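You operate a simulated robot arm through the tools that you are given. There is no shell and no other tool.

Carry out the task below with a simulated robot arm. There is one attempt and no reset: what you move stays moved.

## Task
Put things in order on the top of the game board. At the end: the cream jar (marked "PEGS") from the top of the game board stands where the blue bottle stood; the blue bottle from the top of the game board stands where the blue battery pack stood; the cream lantern lamp stands where the cream jar stood; the blue battery pack from the top of the game board stands on top of the blue kneeling pad; whatever was shut is shut again. Leave all else as you found it, and nothing knocked over.

It is judged by the outcome, as a careful person would: the job done as asked, and still so three seconds after it is handed in. It fails if anything else is knocked over, pushed out of place, dropped, spilled or broken.

## Robot
A 6-joint arm with a two-finger parallel gripper, fixed in place. Base frame: the origin is at the foot of the arm, x ahead of it, y to its left, z up; the work surface is at about z = 0. Readings come in m, rad, newtons and seconds.
With the tool pointing down near the work surface it reaches from about 0.12 to 0.5 m from the base axis. Its first joint turns from -1.257 to 1.257 rad. Payload 0.65 kg.
The TCP is the grasp point between the finger pads, 0.025 m short of the fingertips. In the tool frame z runs along the fingers and y along their closing line. Largest opening 0.076 m; finger width 0.018, thickness 0.01; the body of the gripper, 0.036 by 0.078 m, starts 0.045 m behind the TCP.
Orientation is that of the tool frame in the base frame, as a unit quaternion [x, y, z, w]. With the fingers straight down and closing along the base's y, the tool's x points along the base's -x, its y along +y and its z along -z.

## Interface
- The arm moves only by the tool play_rows. Its argument "steps" is a list of rows, each a list of 2 entries, a list of its own where there are three numbers: the shift along the tool's x, y, z in m, then the turn, a rotation vector about the tool's x, y, z in rad. In form: [[[tx, ty, tz], [ax, ay, az]], ...]. A call has 1 to 20 rows; each row shifts and turns the commanded pose from where the row before left it, along the tool's axes as they then stand. "claw" is the closure in counts, from 0 (fully open) to 255 (shut), set as the call begins (left out, the last holds). A row lasts 0.2 s, in which the tool goes at most 0.05 m and 0.15 rad; a call with a longer step from one row to the next is refused whole, and so is a gripper value outside its range. Where a pose cannot be reached the arm comes as near as it can. A force on the tool above 40 N (or 10 N above the force at the start of the call, whichever is more), or a blocked arm, ends the call early, and 0.2 s more pass. The fingers move at their own pace (about 0.108 m/s each) and stop on an object; they squeeze with about 40 N. The grip force told is the motor's: it shows also when the fingers shut on nothing. Time passes only in rows, and 0.2 s behind the last, so rows that do not move let the fingers close. The reply holds the time, the measured pose of the TCP, the force on the tool along the base axes, the opening and the grip force, in the units named above and with some noise, with the torque about the TCP (base axes, N m) and any sound that the robot's microphone picked up, and new pictures: "show" is both (left out), scene, wrist or none.
- Cameras (640 x 400 px; columns grow to the right, rows downward): "scene" is fixed at [0.0717, 0.2894, 0.4085]; the picture's right is [-0.58, -0.81, 0.00], its down [-0.43, 0.31, -0.85] and it looks along [0.69, -0.49, -0.53] (base axes); focal length 224 px, centre (320, 200). "wrist" rides on the gripper at [0.058, 0.011, -0.081] in the tool frame; the picture's right is [-0.18, 0.98, 0.00], its down [-0.75, -0.14, -0.64] and it looks along [-0.63, -0.12, 0.77] (tool axes); focal length 243 px, centre (320, 200). There is no depth. A picture from a camera that has moved, and an enlarged one, comes with that camera's place and axes in the base frame and with its lens.
- inspect(camera, box): a new picture of the part [left, top, right, bottom] of that camera's present view, enlarged. The clock stands still meanwhile.
- sign_off(): hands the job in; it is judged then, once.

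Places have to be worked out from the pictures, the camera data and where the tool is seen. Open the gripper and draw the arm clear of the work before you hand the job in, unless the task says otherwise.

The tools are called as a command line: name --argument value ..., lists and objects as JSON in quotes. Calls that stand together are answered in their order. play_rows: Moves the arm, as the interface text tells. Its arguments: {"type":"object","properties":{"steps":{"type":"array"},"claw":{"type":"number"},"show":{"type":"string","enum":["both","scene","wrist","none"]}},"required":["steps"]} The other tools are called the same way: inspect (camera, box) takes an enlarged picture of a part of a camera's view; sign_off () hands the job in.

At the start:

```text
time: 0.0
ee_pos: [0.2743, -0.0502, 0.2709]
orientation: [0.0, 1.0, -0.001, 0.0]
force: [-0.1, 0.1, -0.6]
torque: [0.03, -0.01, -0.02]
opening: 0.076
grasp_force: 0.0
```

scene: 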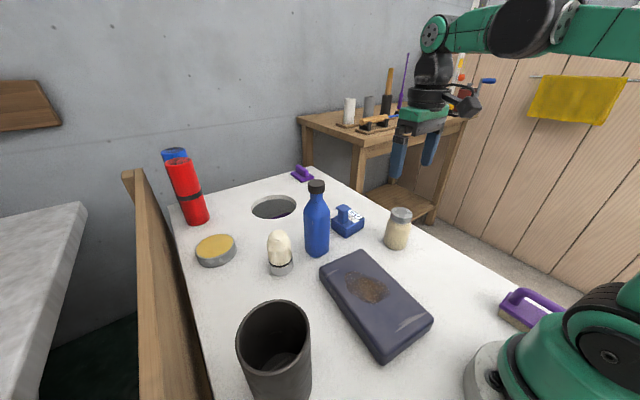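
wrist: 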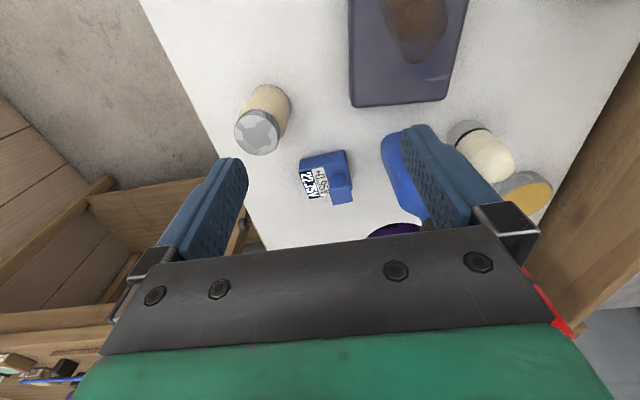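

I see the game board with a bottle, battery pack, jar, lantern lamp, kneeling pad and other things; I will take enlarged views before moving anything.

inspect --camera "scene" --box '[240, 160, 440, 285]'

inspect --camera "scene" --box '[140, 130, 340, 255]'

inspect --camera "scene" --box '[220, 240, 460, 390]'

inspect --camera "wrist" --box '[200, 60, 560, 285]'

```text
3.20 times, centred on (340, 222) of scene
camera zoom: at [0.0717, 0.2894, 0.4085], right [-0.58, -0.81, 0.0], down [-0.43, 0.31, -0.85], along [0.69, -0.49, -0.53], focal length 718 px, centre (256, 128)
```

zoom: 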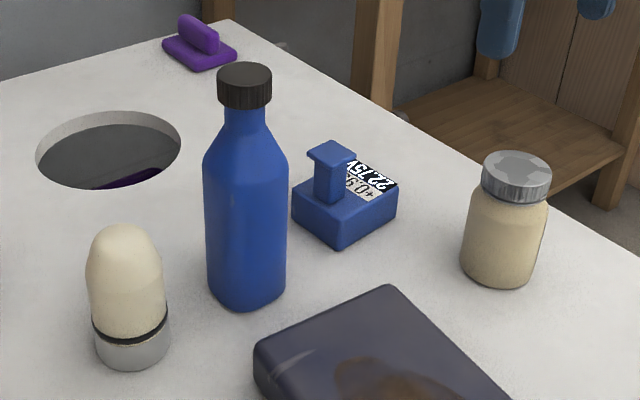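

```text
3.20 times, centred on (240, 192) of scene
camera zoom: at [0.0717, 0.2894, 0.4085], right [-0.58, -0.81, 0.0], down [-0.43, 0.31, -0.85], along [0.69, -0.49, -0.53], focal length 718 px, centre (576, 224)
```

zoom: 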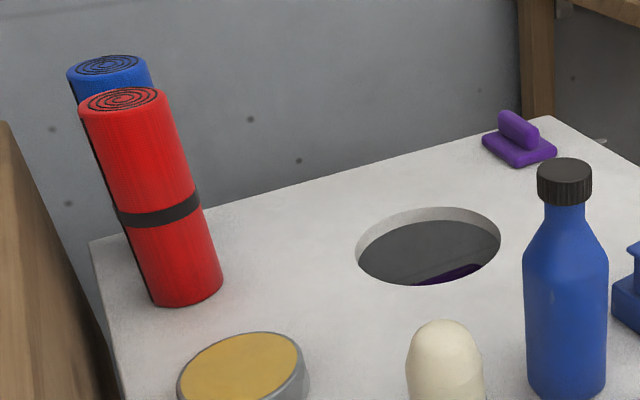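

```text
2.67 times, centred on (340, 315) of scene
camera zoom: at [0.0717, 0.2894, 0.4085], right [-0.58, -0.81, 0.0], down [-0.43, 0.31, -0.85], along [0.69, -0.49, -0.53], focal length 598 px, centre (267, -107)
```

zoom: 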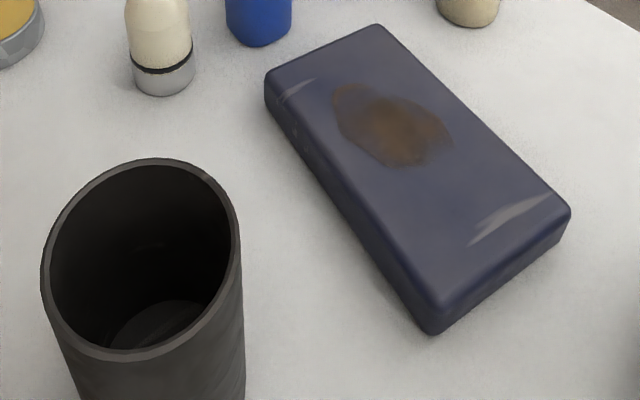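

```text
1.78 times, centred on (380, 172) of wrist
camera zoom: at [0.2139, -0.037, 0.3514], right [0.18, 0.98, 0.0], down [0.75, -0.14, 0.64], along [0.63, -0.12, -0.77], focal length 431 px, centre (213, 249)
```

zoom: 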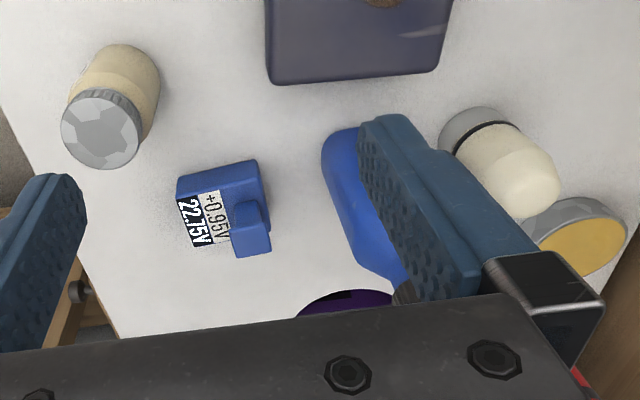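

Rough places worked out from the scene view: jar ≈ (0.315,-0.129), bottle ≈ (0.415,0.054), battery ≈ (0.433,-0.067), lantern ≈ (0.414,0.156), pad centre ≈ (0.233,0.05). I move the open gripper at height to the left for a second view with the wrist camera.

play_rows --steps '[[[0.02, 0.04, -0.02], [0, 0, 0]], [[0.02, 0.04, -0.01], [0, 0, 0]], [[0.01, 0.04, 0], [0, 0, 0]], [[0, 0.03, 0], [0, 0, 0]], [[0, 0, 0], [0, 0, 0]]]' --claw 0

```text
time: 1.2
ee_pos: [0.2227, 0.1025, 0.3017]
orientation: [0.001, 1.0, 0.0, 0.0]
force: [0.8, -0.5, 0.1]
torque: [0.03, -0.01, -0.02]
opening: 0.0763
grasp_force: 0.0
camera wrist: at [0.1633, 0.1139, 0.382], right [0.18, 0.98, 0.0], down [0.75, -0.14, 0.64], along [0.63, -0.12, -0.77], focal length 243 px, centre (320, 200)
```

scene: 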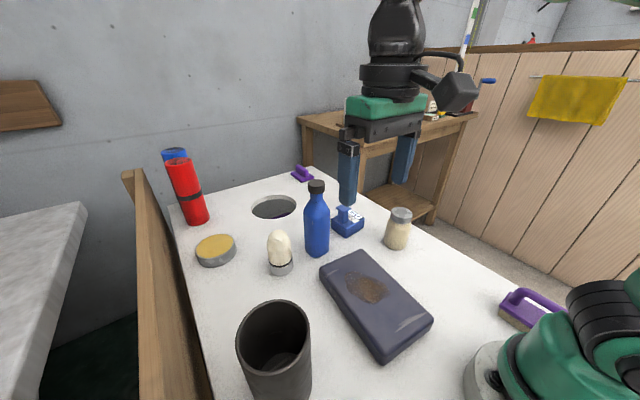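
wrist: 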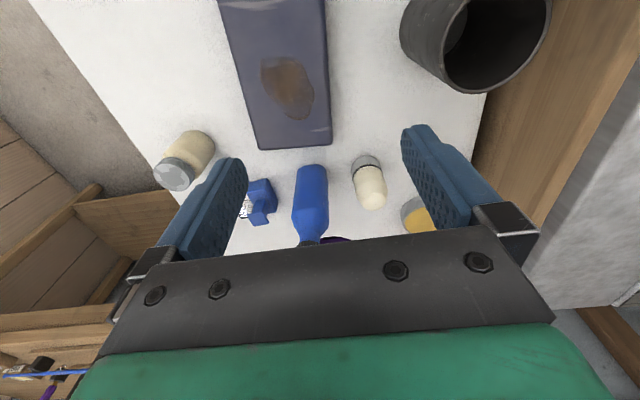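

The bottle, lantern and pad lie between the fingers now; I enlarge the middle part to fix their bases.

inspect --camera "wrist" --box '[230, 130, 422, 250]'

inspect --camera "wrist" --box '[140, 100, 332, 220]'

inspect --camera "wrist" --box '[200, 0, 560, 225]'

```text
3.33 times, centred on (326, 190) of wrist
camera zoom: at [0.1633, 0.1139, 0.382], right [0.18, 0.98, 0.0], down [0.75, -0.14, 0.64], along [0.63, -0.12, -0.77], focal length 809 px, centre (300, 233)
```

zoom: 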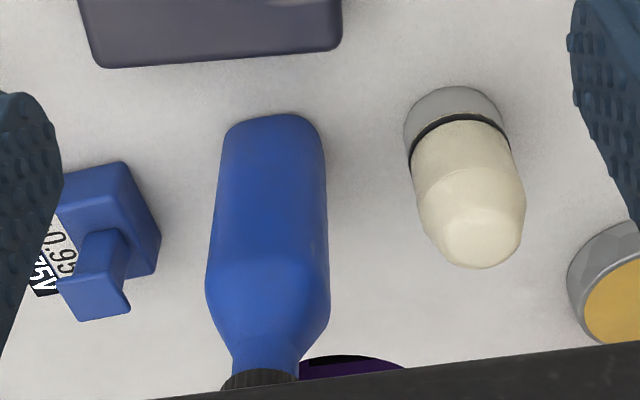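

```text
3.33 times, centred on (236, 160) of wrist
camera zoom: at [0.1633, 0.1139, 0.382], right [0.18, 0.98, 0.0], down [0.75, -0.14, 0.64], along [0.63, -0.12, -0.77], focal length 809 px, centre (600, 333)
```

zoom: 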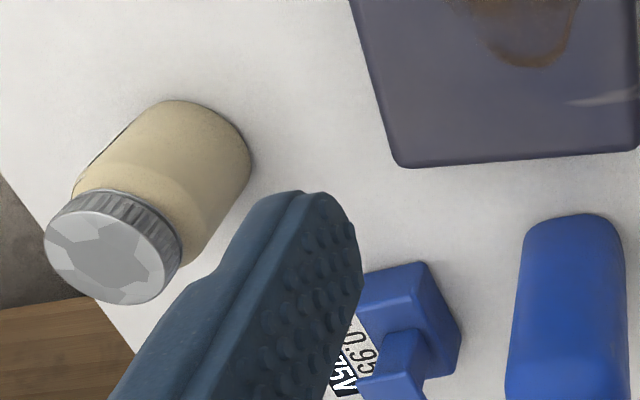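

```text
1.78 times, centred on (380, 112) of wrist
camera zoom: at [0.1633, 0.1139, 0.382], right [0.18, 0.98, 0.0], down [0.75, -0.14, 0.64], along [0.63, -0.12, -0.77], focal length 431 px, centre (213, 356)
```

zoom: 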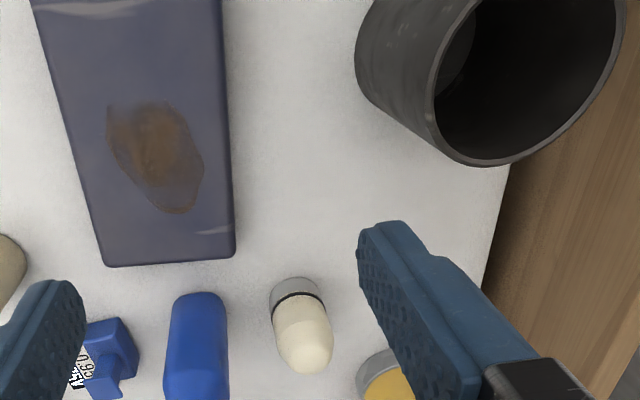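

Both views agree: bottle ≈ (0.416,0.053), lantern ≈ (0.415,0.154), jar ≈ (0.316,-0.131), pad centre ≈ (0.234,0.049), black cup near (0.217,0.258). I go over the battery at height, turn the tool 90° so the fingers close along base x, and come down to about z = 0.2 for a closer look.

play_rows --steps '[[[-0.035, -0.0283, 0], [0, 0, 0]], [[-0.035, -0.0283, 0], [0, 0, 0]], [[-0.035, -0.0283, 0], [0, 0, 0]], [[-0.035, -0.0283, 0], [0, 0, 0]], [[-0.035, -0.0283, 0], [0, 0, 0]], [[-0.035, -0.0283, 0], [0, 0, 0]], [[0, 0, 0.009], [0, 0, -0.1428]], [[0, 0, 0.009], [0, 0, -0.1428]], [[0, 0, 0.009], [0, 0, -0.1428]], [[0, 0, 0.009], [0, 0, -0.1428]], [[0, 0, 0.009], [0, 0, -0.1428]], [[0, 0, 0.009], [0, 0, -0.1428]], [[0, 0, 0.009], [0, 0, -0.1428]], [[0, 0, 0.009], [0, 0, -0.1428]], [[0, 0, 0.009], [0, 0, -0.1428]], [[0, 0, 0.009], [0, 0, -0.1428]], [[0, 0, 0.009], [0, 0, -0.1428]], [[0, 0, 0], [0, 0, 0]]]' --claw 0

```text
time: 5.0
ee_pos: [0.4119, -0.0647, 0.1835]
orientation: [0.708, -0.706, 0.001, 0.001]
force: [0.4, -0.2, -0.3]
torque: [0.02, 0.0, 0.02]
opening: 0.0758
grasp_force: 0.0
out of reach, approached as far as the arm can: row 6
camera wrist: at [0.3988, -0.1227, 0.2651], right [-0.98, 0.18, 0.0], down [0.14, 0.75, 0.64], along [0.12, 0.63, -0.77], focal length 243 px, centre (320, 200)
```

scene: 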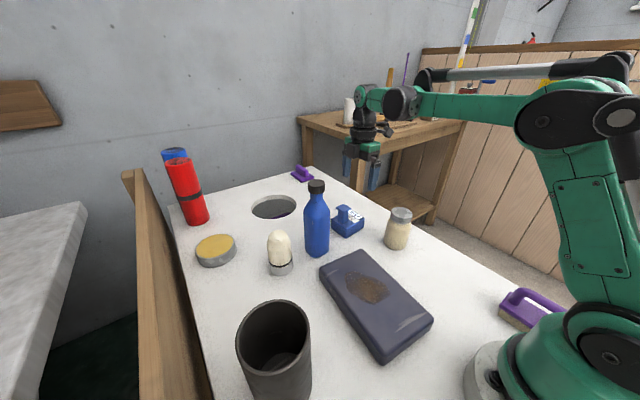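
wrist: 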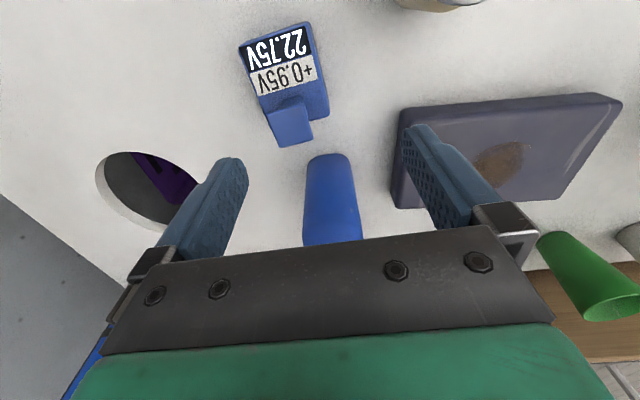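

The reach at height was limited, so I am at (0.412,-0.065,0.184). I enlarge the wrist view on the battery and on the unknown green item at the right.

inspect --camera "wrist" --box '[200, 0, 392, 160]'

inspect --camera "wrist" --box '[400, 70, 640, 330]'

inspect --camera "scene" --box '[310, 180, 430, 260]'

```text
2.50 times, centred on (296, 80) of wrist
camera zoom: at [0.3988, -0.1227, 0.2651], right [-0.98, 0.18, 0.0], down [0.14, 0.75, 0.64], along [0.12, 0.63, -0.77], focal length 606 px, centre (380, 500)
```

zoom: 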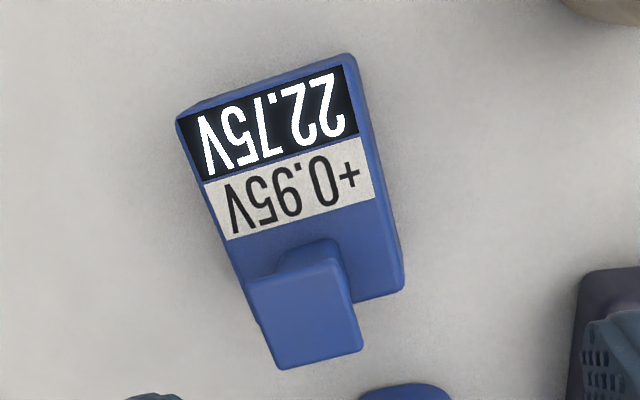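

```text
1.54 times, centred on (520, 200) of wrist
camera zoom: at [0.3988, -0.1227, 0.2651], right [-0.98, 0.18, 0.0], down [0.14, 0.75, 0.64], along [0.12, 0.63, -0.77], focal length 373 px, centre (12, 200)
```

zoom: 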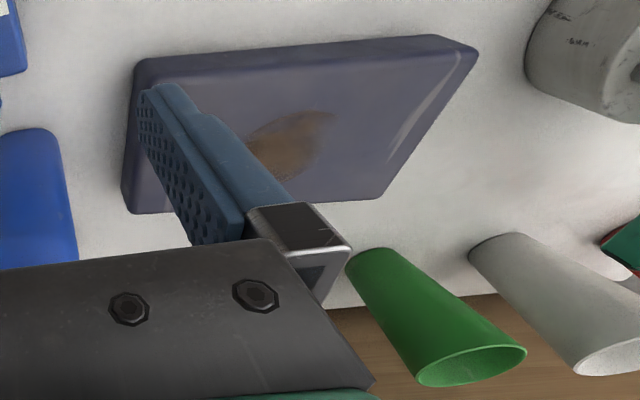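

```text
5.00 times, centred on (370, 220) of scene
camera zoom: at [0.0717, 0.2894, 0.4085], right [-0.58, -0.81, 0.0], down [-0.43, 0.31, -0.85], along [0.69, -0.49, -0.53], focal length 1122 px, centre (70, 100)
```

zoom: 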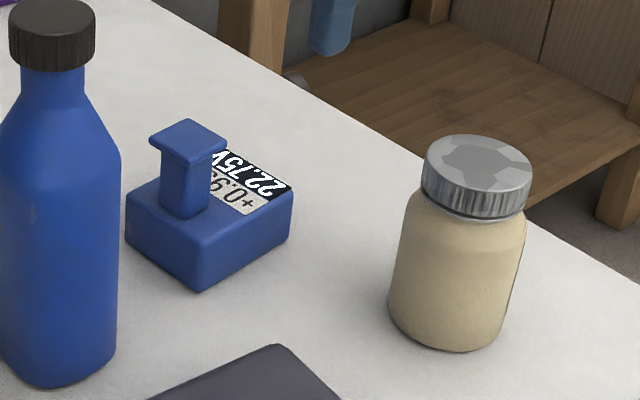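

The battery is a block about 0.055 × 0.07 × 0.035 m, yawed ≈ +5.5°, centred near (0.436,-0.071), with a post up to z ≈ 0.075 at its +y end. I align the yaw, move over the block's −y side of the post, and descend to z ≈ 0.12 to check.

play_rows --steps '[[[0, 0, 0], [0, 0, -0.096]], [[0.0202, -0.0222, 0.0135], [0, 0, 0]], [[0, 0, 0.025], [0, 0, 0]], [[0, 0, 0.025], [0, 0, 0]], [[0, 0, 0], [0, 0, 0]]]' --claw 0

```text
time: 6.2
ee_pos: [0.4349, -0.084, 0.1219]
orientation: [0.74, -0.672, 0.001, 0.0]
force: [0.0, 0.3, 0.9]
torque: [-0.01, 0.0, -0.02]
opening: 0.0759
grasp_force: 0.0
camera wrist: at [0.4282, -0.1416, 0.2022], right [-1.0, 0.09, 0.0], down [0.07, 0.76, 0.64], along [0.06, 0.64, -0.77], focal length 243 px, centre (320, 200)
```

scene: 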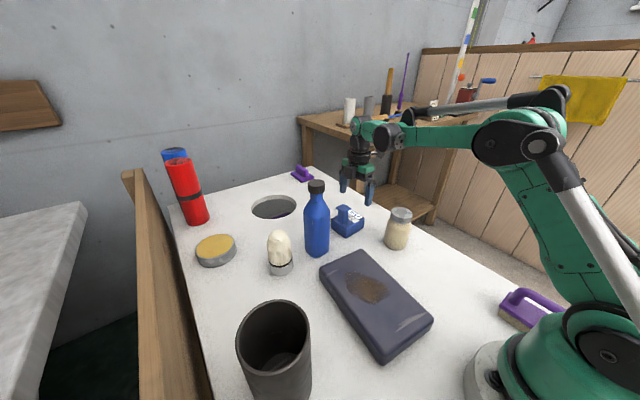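
wrist: 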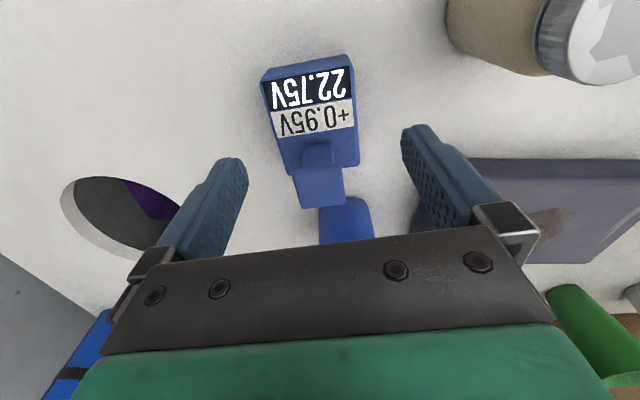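

The block's centreline sits about 4–5 mm to +x of the TCP and the yaw matches; the TCP is clear of the post in y. I shift by that and descend to z ≈ 0.032 with the fingers open.

play_rows --steps '[[[0, -0.0045, 0.02], [0, 0, 0]], [[0, 0, 0.03], [0, 0, 0]], [[0, 0, 0.025], [0, 0, 0]], [[0, 0, 0.014], [0, 0, 0]], [[0, 0, 0], [0, 0, 0]]]' --claw 0

```text
time: 7.3
ee_pos: [0.4408, -0.0833, 0.0346]
orientation: [0.74, -0.673, 0.001, 0.0]
force: [-1.4, 0.2, 16.1]
torque: [0.43, -0.02, 0.03]
opening: 0.0758
grasp_force: 0.0
stopped in row 5: the force on the tool passed its limit at 45 N (the readings are from after the stop); the commanded pose is now the measured one
camera wrist: at [0.4337, -0.1417, 0.1145], right [-1.0, 0.09, 0.0], down [0.07, 0.76, 0.64], along [0.06, 0.64, -0.77], focal length 243 px, centre (320, 200)
```

scene: 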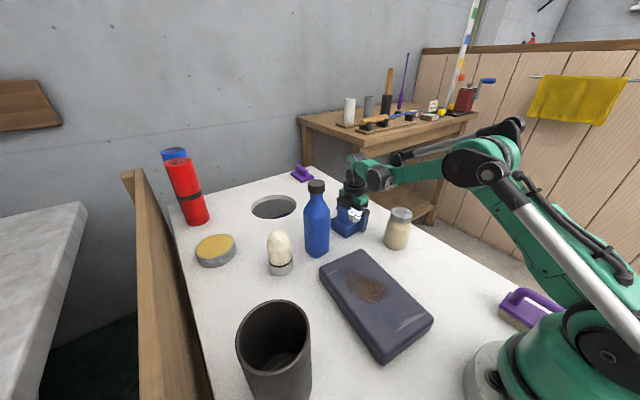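
wrist: 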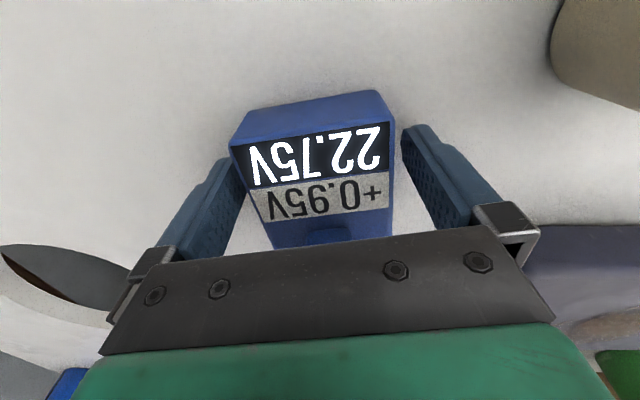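

The torque (≈ +0.43 N m about x at 16 N) says the gripper's body touched the battery's post, not the board. I lift 5 mm, back away 3 mm in −y, and close on the block.

play_rows --steps '[[[0, 0, -0.006], [0, 0, 0]], [[0.003, 0, 0], [0, 0, 0]], [[0, 0, 0], [0, 0, 0]]]' --claw 0

inspect --camera "wrist" --box '[160, 60, 500, 270]'

inspect --camera "scene" --box '[300, 170, 420, 250]'

```text
time: 8.1
ee_pos: [0.4408, -0.0872, 0.0383]
orientation: [0.74, -0.673, 0.0, 0.0]
force: [-0.5, 0.1, 0.4]
torque: [0.02, -0.02, -0.03]
opening: 0.076
grasp_force: 0.0
camera wrist: at [0.4348, -0.1449, 0.1192], right [-1.0, 0.09, 0.0], down [0.07, 0.76, 0.64], along [0.06, 0.64, -0.77], focal length 243 px, centre (320, 200)
```

scene: 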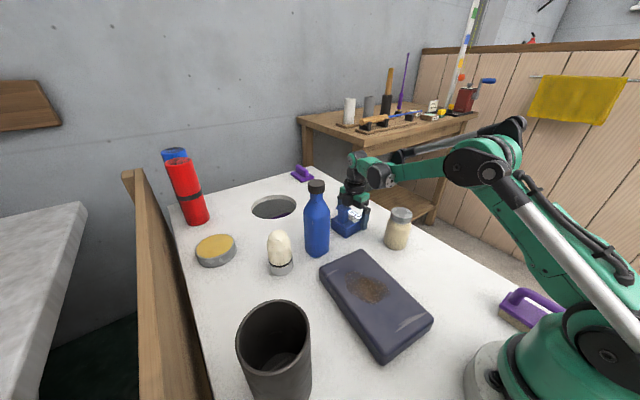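
wrist: 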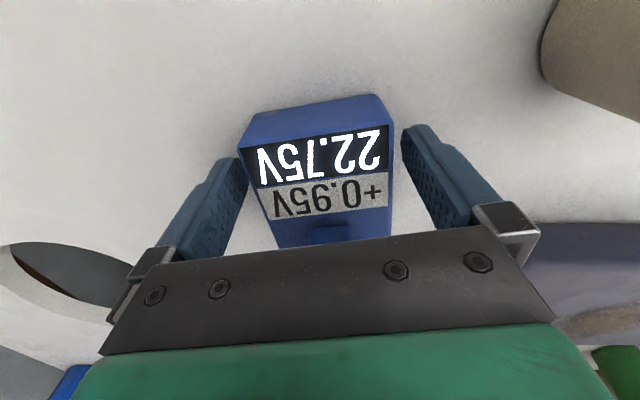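

```text
1.88 times, centred on (330, 165) of wrist
camera zoom: at [0.4348, -0.1449, 0.1192], right [-1.0, 0.09, 0.0], down [0.07, 0.76, 0.64], along [0.06, 0.64, -0.77], focal length 457 px, centre (301, 266)
```

zoom: 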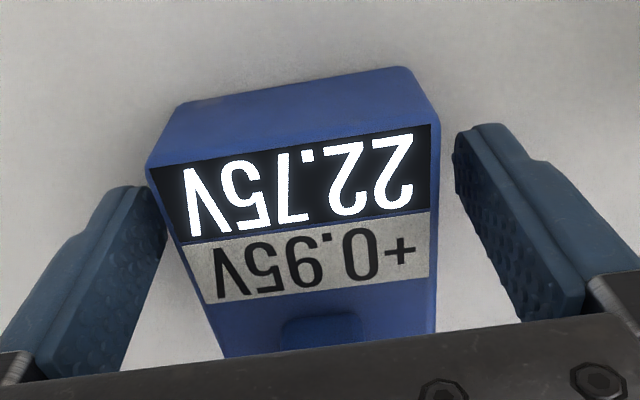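

```text
5.00 times, centred on (360, 210) of scene
camera zoom: at [0.0717, 0.2894, 0.4085], right [-0.58, -0.81, 0.0], down [-0.43, 0.31, -0.85], along [0.69, -0.49, -0.53], focal length 1122 px, centre (120, 150)
```

zoom: 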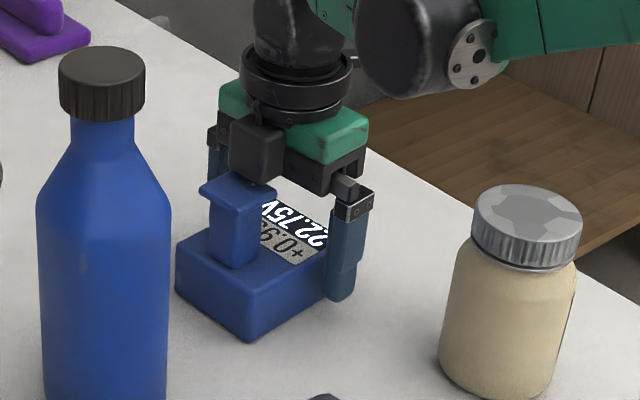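

The scene view shows a small black box on the gripper's +y side, which was what touched the post; nothing has moved. The block sits well between the fingers, so I close on it.

play_rows --steps '[[[0, 0, 0], [0, 0, 0]], [[0, 0, 0], [0, 0, 0]], [[0, 0, 0], [0, 0, 0]]]' --claw 255

```text
time: 8.9
ee_pos: [0.4431, -0.086, 0.0382]
orientation: [0.74, -0.673, 0.0, 0.0]
force: [1.4, -2.2, 0.1]
torque: [0.09, 0.13, -0.06]
opening: 0.0617
grasp_force: 39.9
camera wrist: at [0.4348, -0.1449, 0.1192], right [-1.0, 0.09, 0.0], down [0.07, 0.76, 0.64], along [0.06, 0.64, -0.77], focal length 243 px, centre (320, 200)
```

scene: 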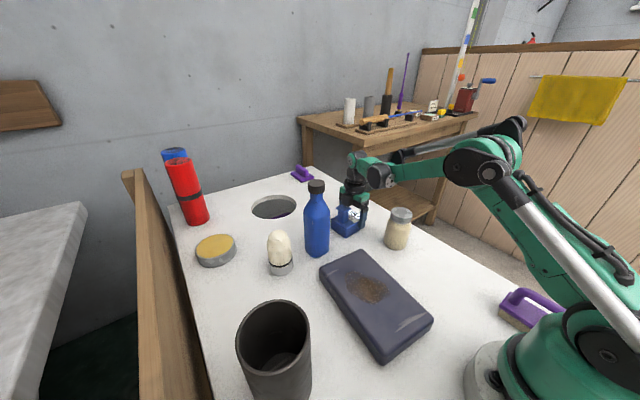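
wrist: 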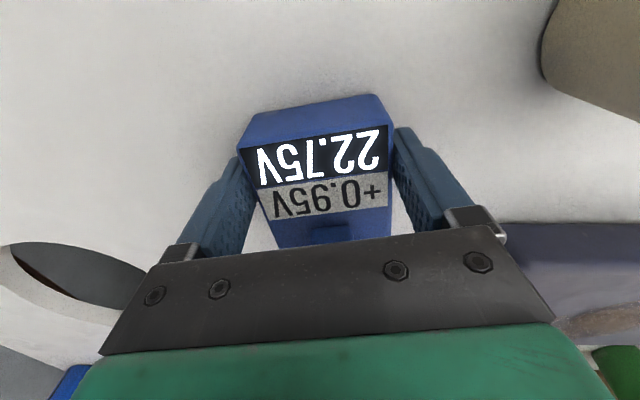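

Gripped at an opening of 0.062 m with 40 N. I lift straight up 0.12 m and check the hold.

play_rows --steps '[[[0, 0, -0.01], [0, 0, 0]], [[0, 0, -0.02], [0, 0, 0]], [[0, 0, -0.03], [0, 0, 0]], [[0, 0, -0.03], [0, 0, 0]], [[0, 0, -0.03], [0, 0, 0]], [[0, 0, 0], [0, 0, 0]]]' --claw 255

```text
time: 10.3
ee_pos: [0.4402, -0.0876, 0.1597]
orientation: [0.74, -0.672, 0.0, 0.0]
force: [0.2, -0.5, -6.0]
torque: [-0.13, -0.01, -0.01]
opening: 0.0618
grasp_force: 40.0
camera wrist: at [0.4341, -0.1451, 0.2402], right [-1.0, 0.09, 0.0], down [0.07, 0.76, 0.64], along [0.06, 0.64, -0.77], focal length 243 px, centre (320, 200)
```

scene: 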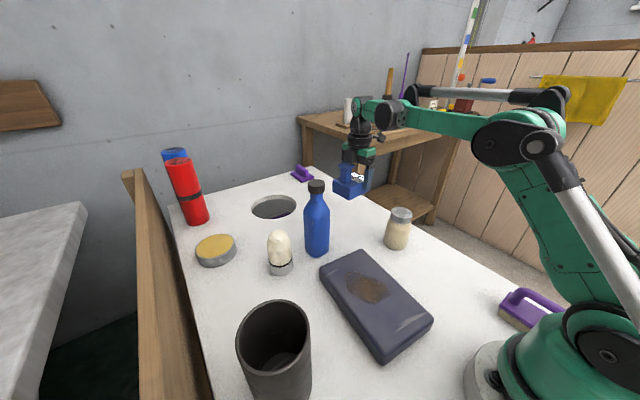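
wrist: 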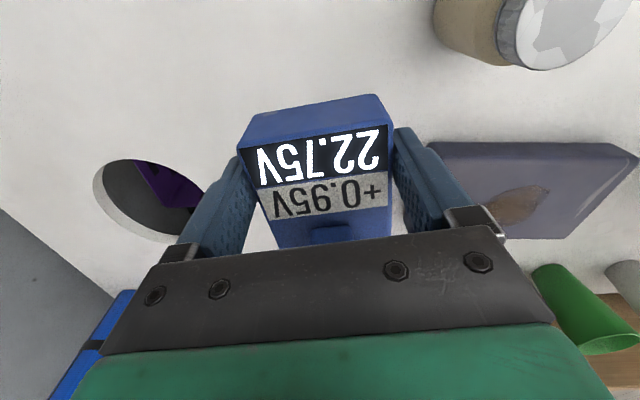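

Held firmly (≈ 6 N). I carry it back toward −x first, then across to above the pad centre at this height.

play_rows --steps '[[[-0.0032, 0.0332, 0], [0, 0, 0]], [[-0.0032, 0.0332, 0], [0, 0, 0]], [[-0.0032, 0.0332, 0], [0, 0, 0]], [[-0.026, 0.0188, 0], [0, 0, 0]], [[-0.026, 0.0188, 0], [0, 0, 0]], [[-0.026, 0.0188, 0], [0, 0, 0]], [[-0.026, 0.0188, 0], [0, 0, 0]], [[-0.0256, 0.0188, 0], [0, 0, 0]], [[0, 0, 0], [0, 0, 0]]]' --claw 255

```text
time: 12.3
ee_pos: [0.2343, 0.0334, 0.16]
orientation: [0.74, -0.673, 0.0, 0.0]
force: [-0.6, 0.4, -6.1]
torque: [-0.15, -0.06, 0.03]
opening: 0.0618
grasp_force: 40.4
camera wrist: at [0.2283, -0.0253, 0.2398], right [-1.0, 0.09, 0.0], down [0.07, 0.76, 0.64], along [0.06, 0.64, -0.77], focal length 243 px, centre (320, 200)
```

scene: 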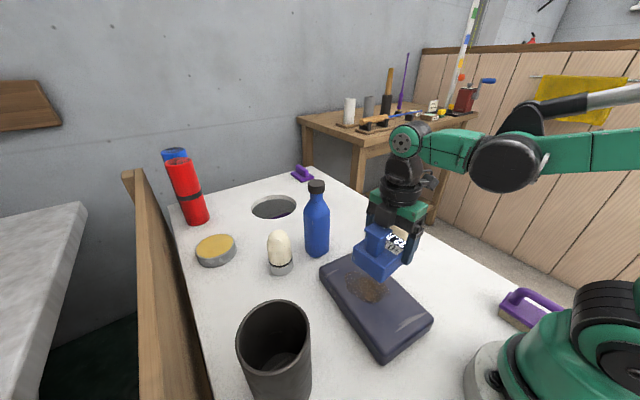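
wrist: 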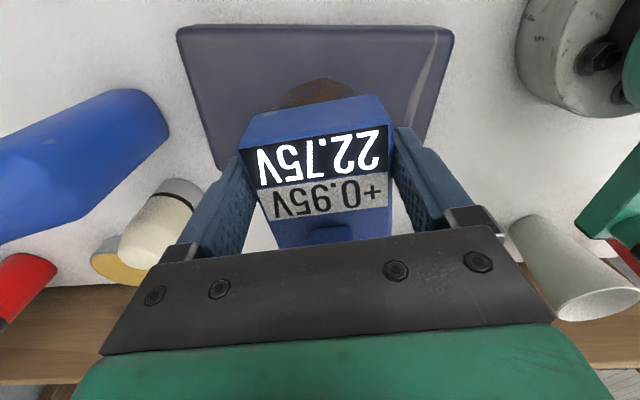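

Over the pad: the pad's corners from this view agree with its centre at (0.234,0.049), and the battery centre should be near there. I descend 0.07 m and look at the remaining gap.

play_rows --steps '[[[0, 0, 0.025], [0, 0, 0]], [[0, 0, 0.025], [0, 0, 0]], [[0, 0, 0.02], [0, 0, 0]], [[0, 0, 0], [0, 0, 0]]]' --claw 255

inspect --camera "scene" --box '[310, 190, 450, 370]'

```text
time: 13.3
ee_pos: [0.2354, 0.0349, 0.0907]
orientation: [0.74, -0.673, 0.0, 0.0]
force: [-0.2, -1.1, -5.5]
torque: [-0.18, -0.03, 0.01]
opening: 0.0621
grasp_force: 39.2
camera wrist: at [0.2291, -0.0245, 0.1705], right [-1.0, 0.09, 0.0], down [0.07, 0.76, 0.64], along [0.06, 0.64, -0.77], focal length 243 px, centre (320, 200)
```

scene: 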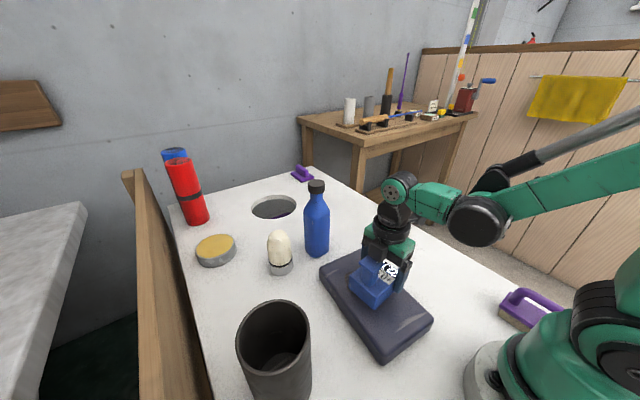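
wrist: 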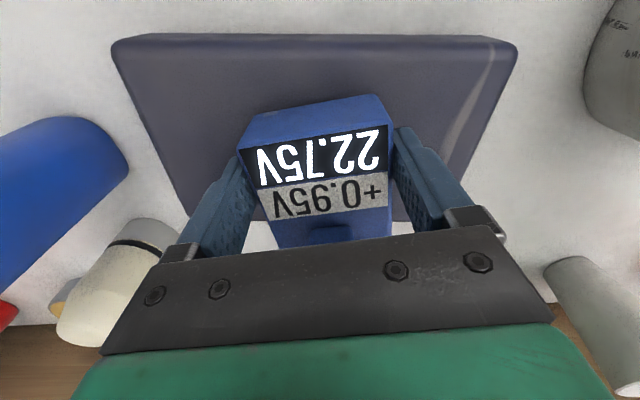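

```text
2.22 times, centred on (380, 280) of scene
camera zoom: at [0.0717, 0.2894, 0.4085], right [-0.58, -0.81, 0.0], down [-0.43, 0.31, -0.85], along [0.69, -0.49, -0.53], focal length 498 px, centre (187, 22)
```

zoom: 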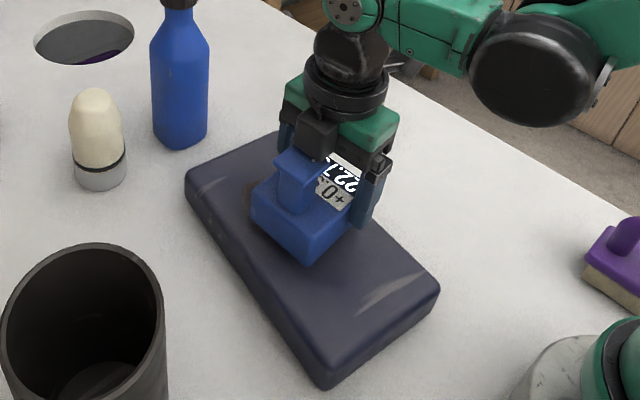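

The battery's front bottom corner projects within a pixel or two of where I predicted it, so it is centred on the pad with roughly 2 cm of gap left. I lower in small steps and watch the force.

play_rows --steps '[[[0, 0, 0.008], [0, 0, 0]], [[0, 0, 0.004], [0, 0, 0]], [[0, 0, 0.002], [0, 0, 0]], [[0, 0, 0], [0, 0, 0]]]' --claw 255 --show "scene"

```text
time: 14.3
ee_pos: [0.2359, 0.0327, 0.077]
orientation: [0.74, -0.673, 0.0, 0.0]
force: [2.8, -0.1, 33.0]
torque: [0.04, -0.01, -0.3]
opening: 0.0618
grasp_force: 40.0
```

scene: 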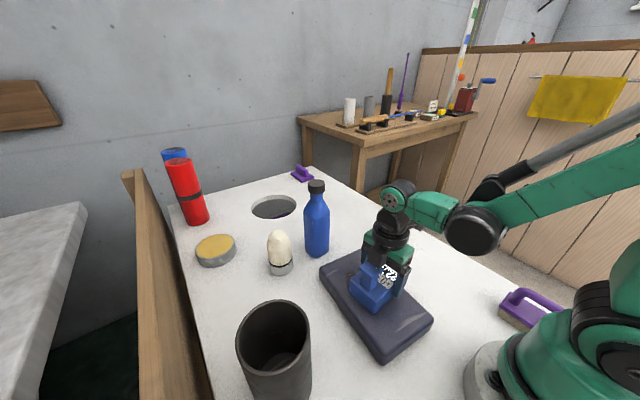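

The battery is standing on the pad (force up to +33 N). I ease up about 2 mm to relieve the pressing before letting go.

play_rows --steps '[[[0, 0, -0.0015], [0, 0, 0]], [[0, 0, 0], [0, 0, 0]]]' --claw 255 --show "none"

```text
time: 14.9
ee_pos: [0.2355, 0.0327, 0.0775]
orientation: [0.74, -0.673, 0.0, 0.0]
force: [-0.1, -0.7, -5.3]
torque: [-0.14, -0.01, -0.01]
opening: 0.0616
grasp_force: 39.9
```

Now just free of the pad; I lower 0.8 mm for a light contact.

play_rows --steps '[[[0, 0, 0.0008], [0, 0, 0]], [[0, 0, 0], [0, 0, 0]]]' --claw 255 --show "none"

```text
time: 15.5
ee_pos: [0.2358, 0.033, 0.0762]
orientation: [0.739, -0.673, -0.001, 0.001]
force: [-3.6, -3.2, 32.3]
torque: [0.01, 0.05, -0.09]
opening: 0.0619
grasp_force: 40.0
```

Stiff contact; I raise 0.4 mm and open the fingers.

play_rows --steps '[[[0, 0, -0.0004], [0, 0, 0]], [[0, 0, 0], [0, 0, 0]]]' --claw 255 --show "none"

play_rows --steps '[[[0, 0, 0], [0, 0, 0]], [[0, 0, 0], [0, 0, 0]]]' --claw 0

```text
time: 16.1
ee_pos: [0.2347, 0.033, 0.0775]
orientation: [0.74, -0.672, 0.0, 0.001]
force: [-7.5, -9.7, 28.0]
torque: [-0.02, 0.17, -0.01]
opening: 0.0617
grasp_force: 40.4
```

```text
time: 16.7
ee_pos: [0.2351, 0.0335, 0.0774]
orientation: [0.741, -0.672, 0.0, 0.0]
force: [-0.3, 0.5, 0.2]
torque: [0.0, 0.01, -0.01]
opening: 0.076
grasp_force: 0.0
camera wrist: at [0.2283, -0.0247, 0.157], right [-1.0, 0.09, 0.0], down [0.07, 0.76, 0.64], along [0.06, 0.64, -0.77], focal length 243 px, centre (320, 200)
```

scene: 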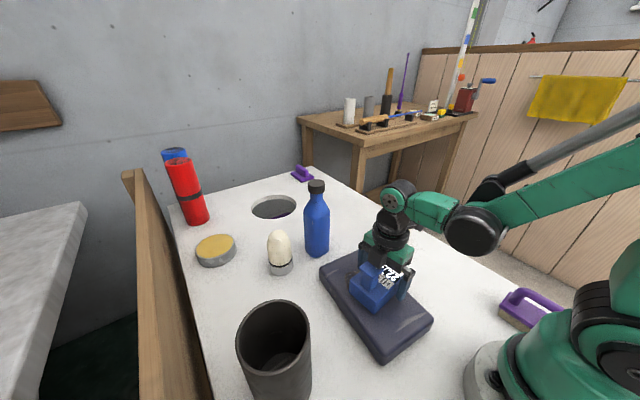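
wrist: 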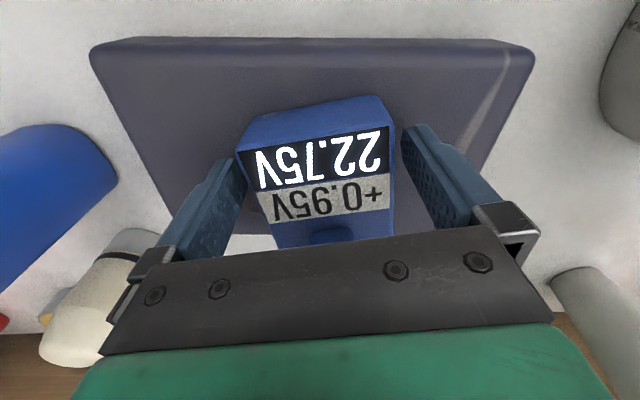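

Released cleanly with zero force. I rise straight up to z ≈ 0.24, then go over to the bottle.

play_rows --steps '[[[0, 0, -0.02], [0, 0, 0]], [[0, 0, -0.04], [0, 0, 0]], [[0, 0, -0.04], [0, 0, 0]], [[0, 0, -0.04], [0, 0, 0]], [[0, 0, -0.025], [0, 0, 0]], [[-0.0004, -0.0364, 0], [0, 0, 0]], [[-0.0004, -0.0364, 0], [0, 0, 0]], [[-0.0004, -0.0364, 0], [0, 0, 0]], [[-0.0004, -0.0364, 0], [0, 0, 0]], [[-0.0004, -0.0364, 0], [0, 0, 0]], [[0, 0, 0], [0, 0, 0]]]' --claw 0

```text
time: 19.1
ee_pos: [0.4174, 0.0515, 0.2416]
orientation: [0.741, -0.672, 0.0, 0.0]
force: [-1.1, -0.5, -0.5]
torque: [0.02, -0.02, -0.02]
opening: 0.0759
grasp_force: 0.0
camera wrist: at [0.4104, -0.0063, 0.3226], right [-1.0, 0.09, 0.0], down [0.07, 0.76, 0.64], along [0.06, 0.64, -0.77], focal length 243 px, centre (320, 200)
```

scene: 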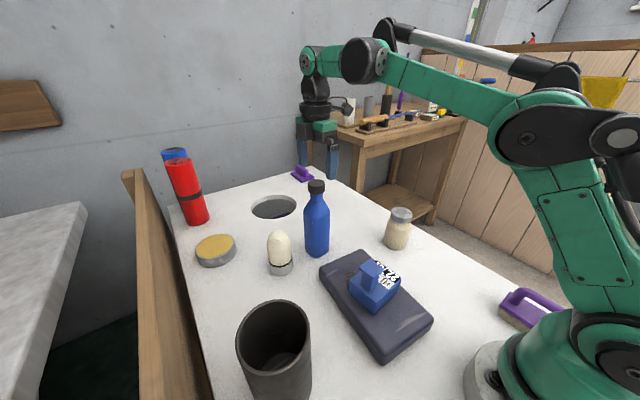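
wrist: 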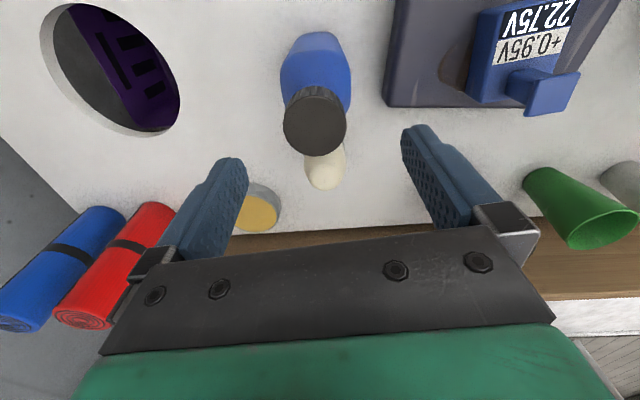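

The battery stands on the pad and the bottle's cap lies almost exactly under the TCP. I enlarge to place the cap precisely.

inspect --camera "wrist" --box '[256, 20, 384, 200]'

inspect --camera "scene" --box '[270, 160, 370, 270]'

inspect --camera "wrist" --box '[380, 0, 640, 160]'

```text
2.22 times, centred on (320, 110) of wrist
camera zoom: at [0.4104, -0.0063, 0.3226], right [-1.0, 0.09, 0.0], down [0.07, 0.76, 0.64], along [0.06, 0.64, -0.77], focal length 539 px, centre (320, 400)
```

zoom: 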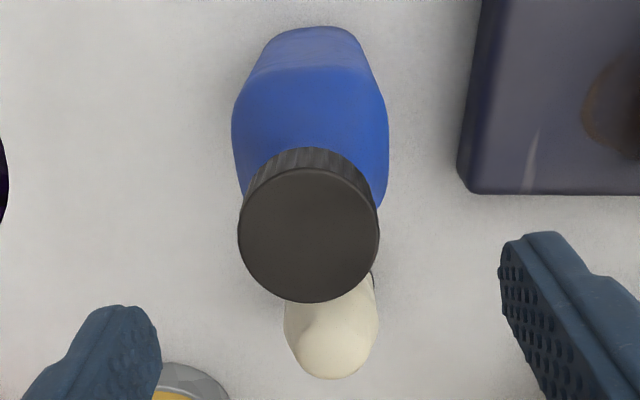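

```text
3.64 times, centred on (320, 215) of scene
camera zoom: at [0.0718, 0.2894, 0.4085], right [-0.58, -0.81, 0.0], down [-0.43, 0.31, -0.85], along [0.69, -0.49, -0.53], focal length 816 px, centre (320, 146)
```

zoom: 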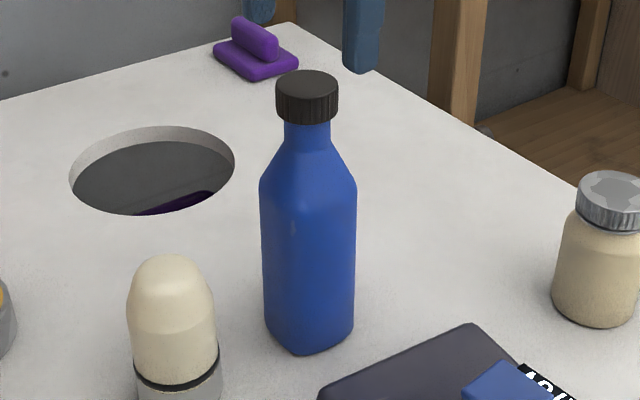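

```text
2.46 times, centred on (510, 80) of wrist
camera zoom: at [0.4104, -0.0063, 0.3226], right [-1.0, 0.09, 0.0], down [0.07, 0.76, 0.64], along [0.06, 0.64, -0.77], focal length 597 px, centre (-148, 495)
```

zoom: 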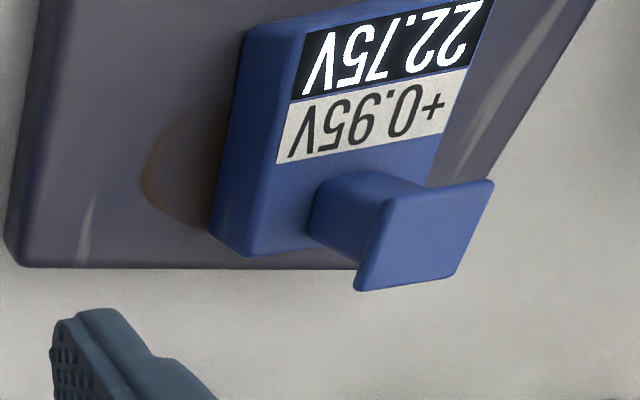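

Both cameras place the cap top at (0.419,0.052,0.185), about 0.036 m wide. I descend to z ≈ 0.17 so the pads lie along the cap, without touching the shoulder.

play_rows --steps '[[[-0.0005, -0.001, 0.02], [0, 0, 0]], [[0, 0, 0.02], [0, 0, 0]], [[0, 0, 0.02], [0, 0, 0]], [[0, 0, 0.0115], [0, 0, 0]], [[0, 0, 0], [0, 0, 0]]]' --claw 0

inspect --camera "scene" --box '[270, 130, 370, 270]'

```text
time: 20.3
ee_pos: [0.4164, 0.0532, 0.1696]
orientation: [0.74, -0.673, 0.0, 0.0]
force: [-0.6, -0.5, 0.5]
torque: [-0.03, -0.04, 0.0]
opening: 0.0759
grasp_force: 0.1
camera wrist: at [0.41, -0.0047, 0.2502], right [-1.0, 0.09, 0.0], down [0.07, 0.76, 0.64], along [0.06, 0.64, -0.77], focal length 243 px, centre (320, 200)
```

scene: 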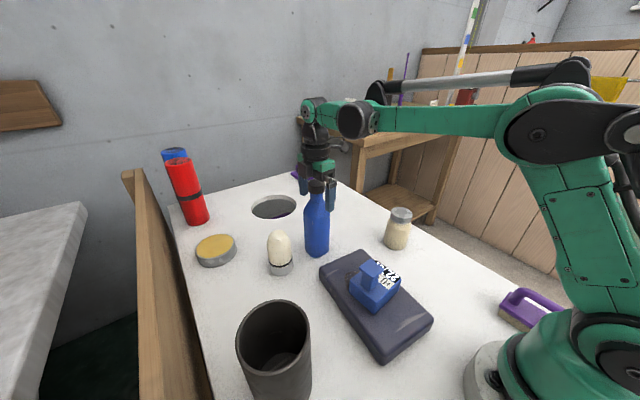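
wrist: 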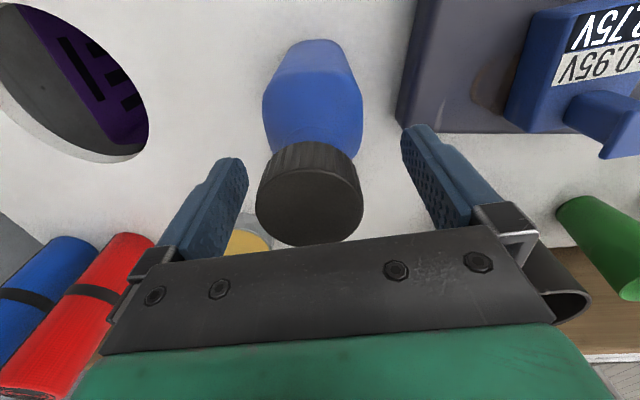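

```text
2.86 times, centred on (320, 200) of scene
camera zoom: at [0.0717, 0.2894, 0.4085], right [-0.58, -0.81, 0.0], down [-0.43, 0.31, -0.85], along [0.69, -0.49, -0.53], focal length 641 px, centre (320, 200)
```

zoom: 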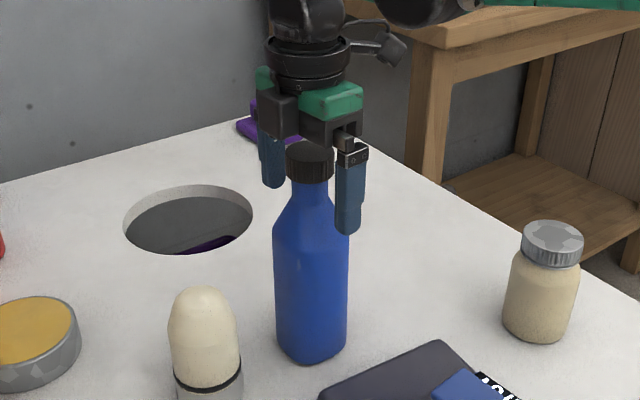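

The cap appears about 3 mm to +x of the TCP axis; I centre on it first, then close.

play_rows --steps '[[[0, -0.003, 0], [0, 0, 0]], [[0, 0, 0], [0, 0, 0]]]' --claw 0 --show "wrist"

play_rows --steps '[[[0, 0, 0], [0, 0, 0]], [[0, 0, 0], [0, 0, 0]], [[0, 0, 0], [0, 0, 0]]]' --claw 255

```text
time: 20.9
ee_pos: [0.4206, 0.0539, 0.1707]
orientation: [0.74, -0.672, 0.0, 0.0]
force: [0.0, 1.0, -0.1]
torque: [-0.04, -0.03, -0.01]
opening: 0.0761
grasp_force: 0.1
camera wrist: at [0.4136, -0.0043, 0.2507], right [-1.0, 0.09, 0.0], down [0.07, 0.76, 0.64], along [0.06, 0.64, -0.77], focal length 243 px, centre (320, 200)
```

wrist: 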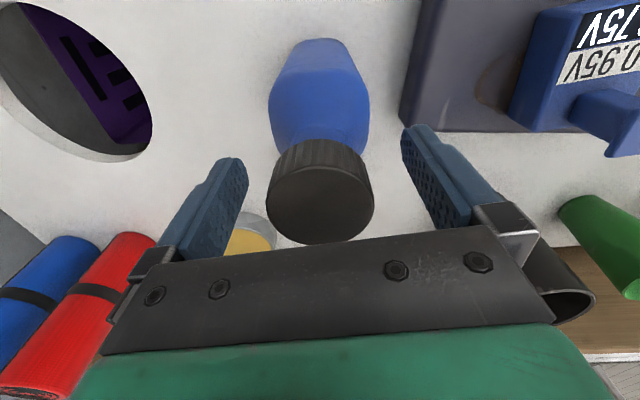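

```text
time: 21.7
ee_pos: [0.4197, 0.0534, 0.1701]
orientation: [0.74, -0.673, 0.0, -0.001]
force: [-1.3, 0.2, 0.5]
torque: [-0.04, 0.01, 0.04]
opening: 0.0355
grasp_force: 40.0
camera wrist: at [0.4136, -0.0043, 0.2507], right [-1.0, 0.09, 0.0], down [0.07, 0.76, 0.64], along [0.06, 0.64, -0.77], focal length 243 px, centre (320, 200)
```

scene: 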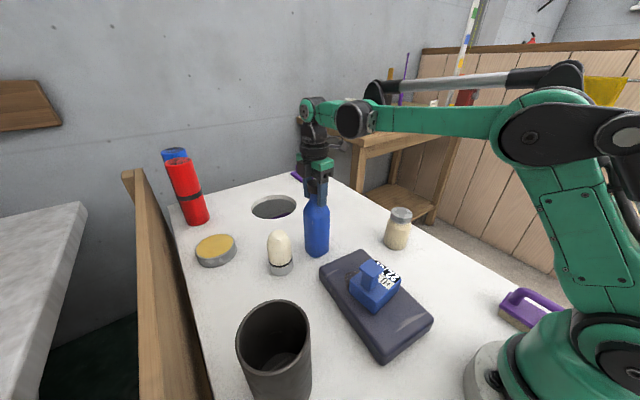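
wrist: 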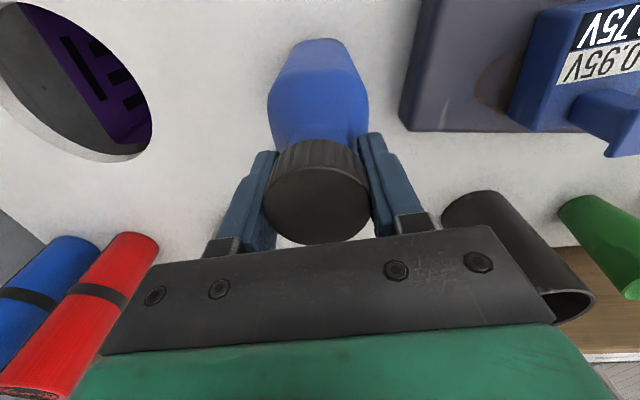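

The cap is held at 0.0355 m with 40 N; the bottle axis is at about (0.419,0.053). I lift gently by 3.5 cm.

play_rows --steps '[[[0, 0, -0.005], [0, 0, 0]], [[0, 0, -0.01], [0, 0, 0]], [[0, 0, -0.01], [0, 0, 0]], [[0, 0, -0.01], [0, 0, 0]], [[0, 0, 0], [0, 0, 0]]]' --claw 255

```text
time: 22.9
ee_pos: [0.4198, 0.0529, 0.2036]
orientation: [0.74, -0.672, 0.0, 0.0]
force: [-0.2, 0.1, -3.5]
torque: [0.0, 0.01, -0.02]
opening: 0.0357
grasp_force: 39.8
camera wrist: at [0.4126, -0.0047, 0.285], right [-1.0, 0.09, 0.0], down [0.07, 0.76, 0.64], along [0.06, 0.64, -0.77], focal length 243 px, centre (320, 200)
```

scene: 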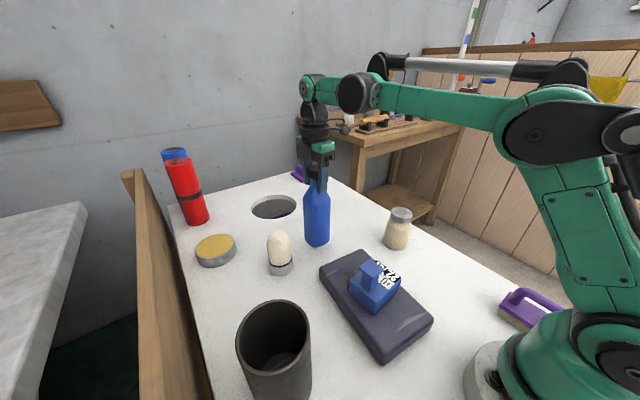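
wrist: 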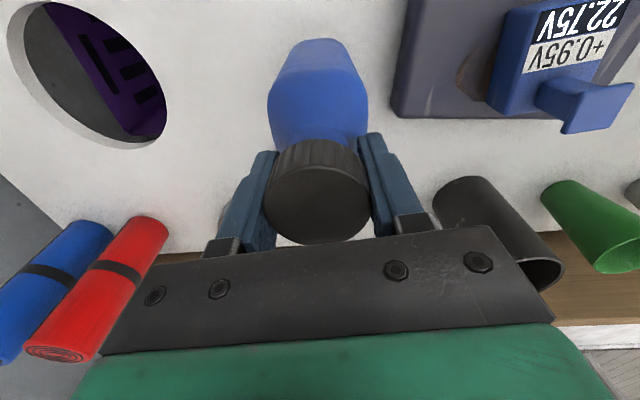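

The whole bottle came up (≈ 3.5 N). I carry it slowly to the battery's old place (0.440,-0.071).

play_rows --steps '[[[0.012, -0.0009, 0], [0, 0, 0]], [[0.0209, -0.00145, 0.002], [0, 0, 0]], [[0.0209, -0.00145, 0.002], [0, 0, 0]], [[0.0209, -0.00145, 0.002], [0, 0, 0]], [[0.0209, -0.00145, 0.002], [0, 0, 0]], [[0.018, -0.0012, 0.002], [0, 0, 0]], [[0.0118, -0.0008, 0], [0, 0, 0]], [[0, 0, 0], [0, 0, 0]], [[0, 0, 0], [0, 0, 0]]]' --claw 255

```text
time: 24.9
ee_pos: [0.4413, -0.0689, 0.194]
orientation: [0.74, -0.672, 0.0, 0.0]
force: [-1.1, -0.6, -3.2]
torque: [0.01, 0.01, 0.0]
opening: 0.0355
grasp_force: 40.2
camera wrist: at [0.434, -0.1275, 0.2744], right [-1.0, 0.09, 0.0], down [0.07, 0.76, 0.64], along [0.06, 0.64, -0.77], focal length 243 px, centre (320, 200)
```

scene: 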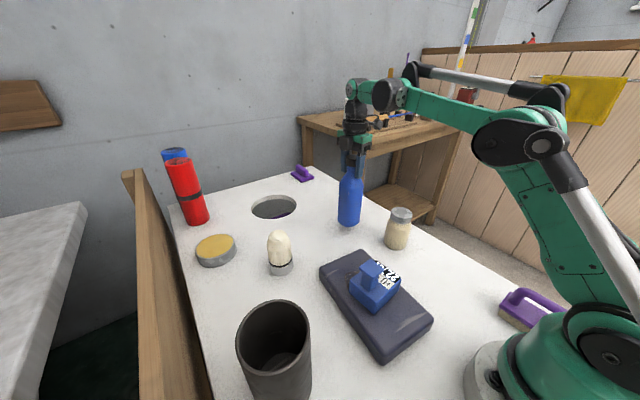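
wrist: 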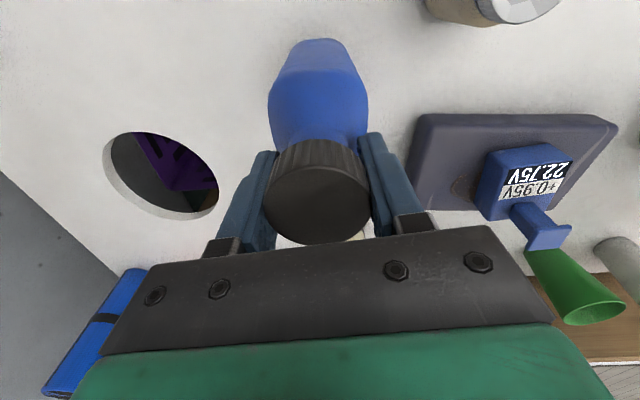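

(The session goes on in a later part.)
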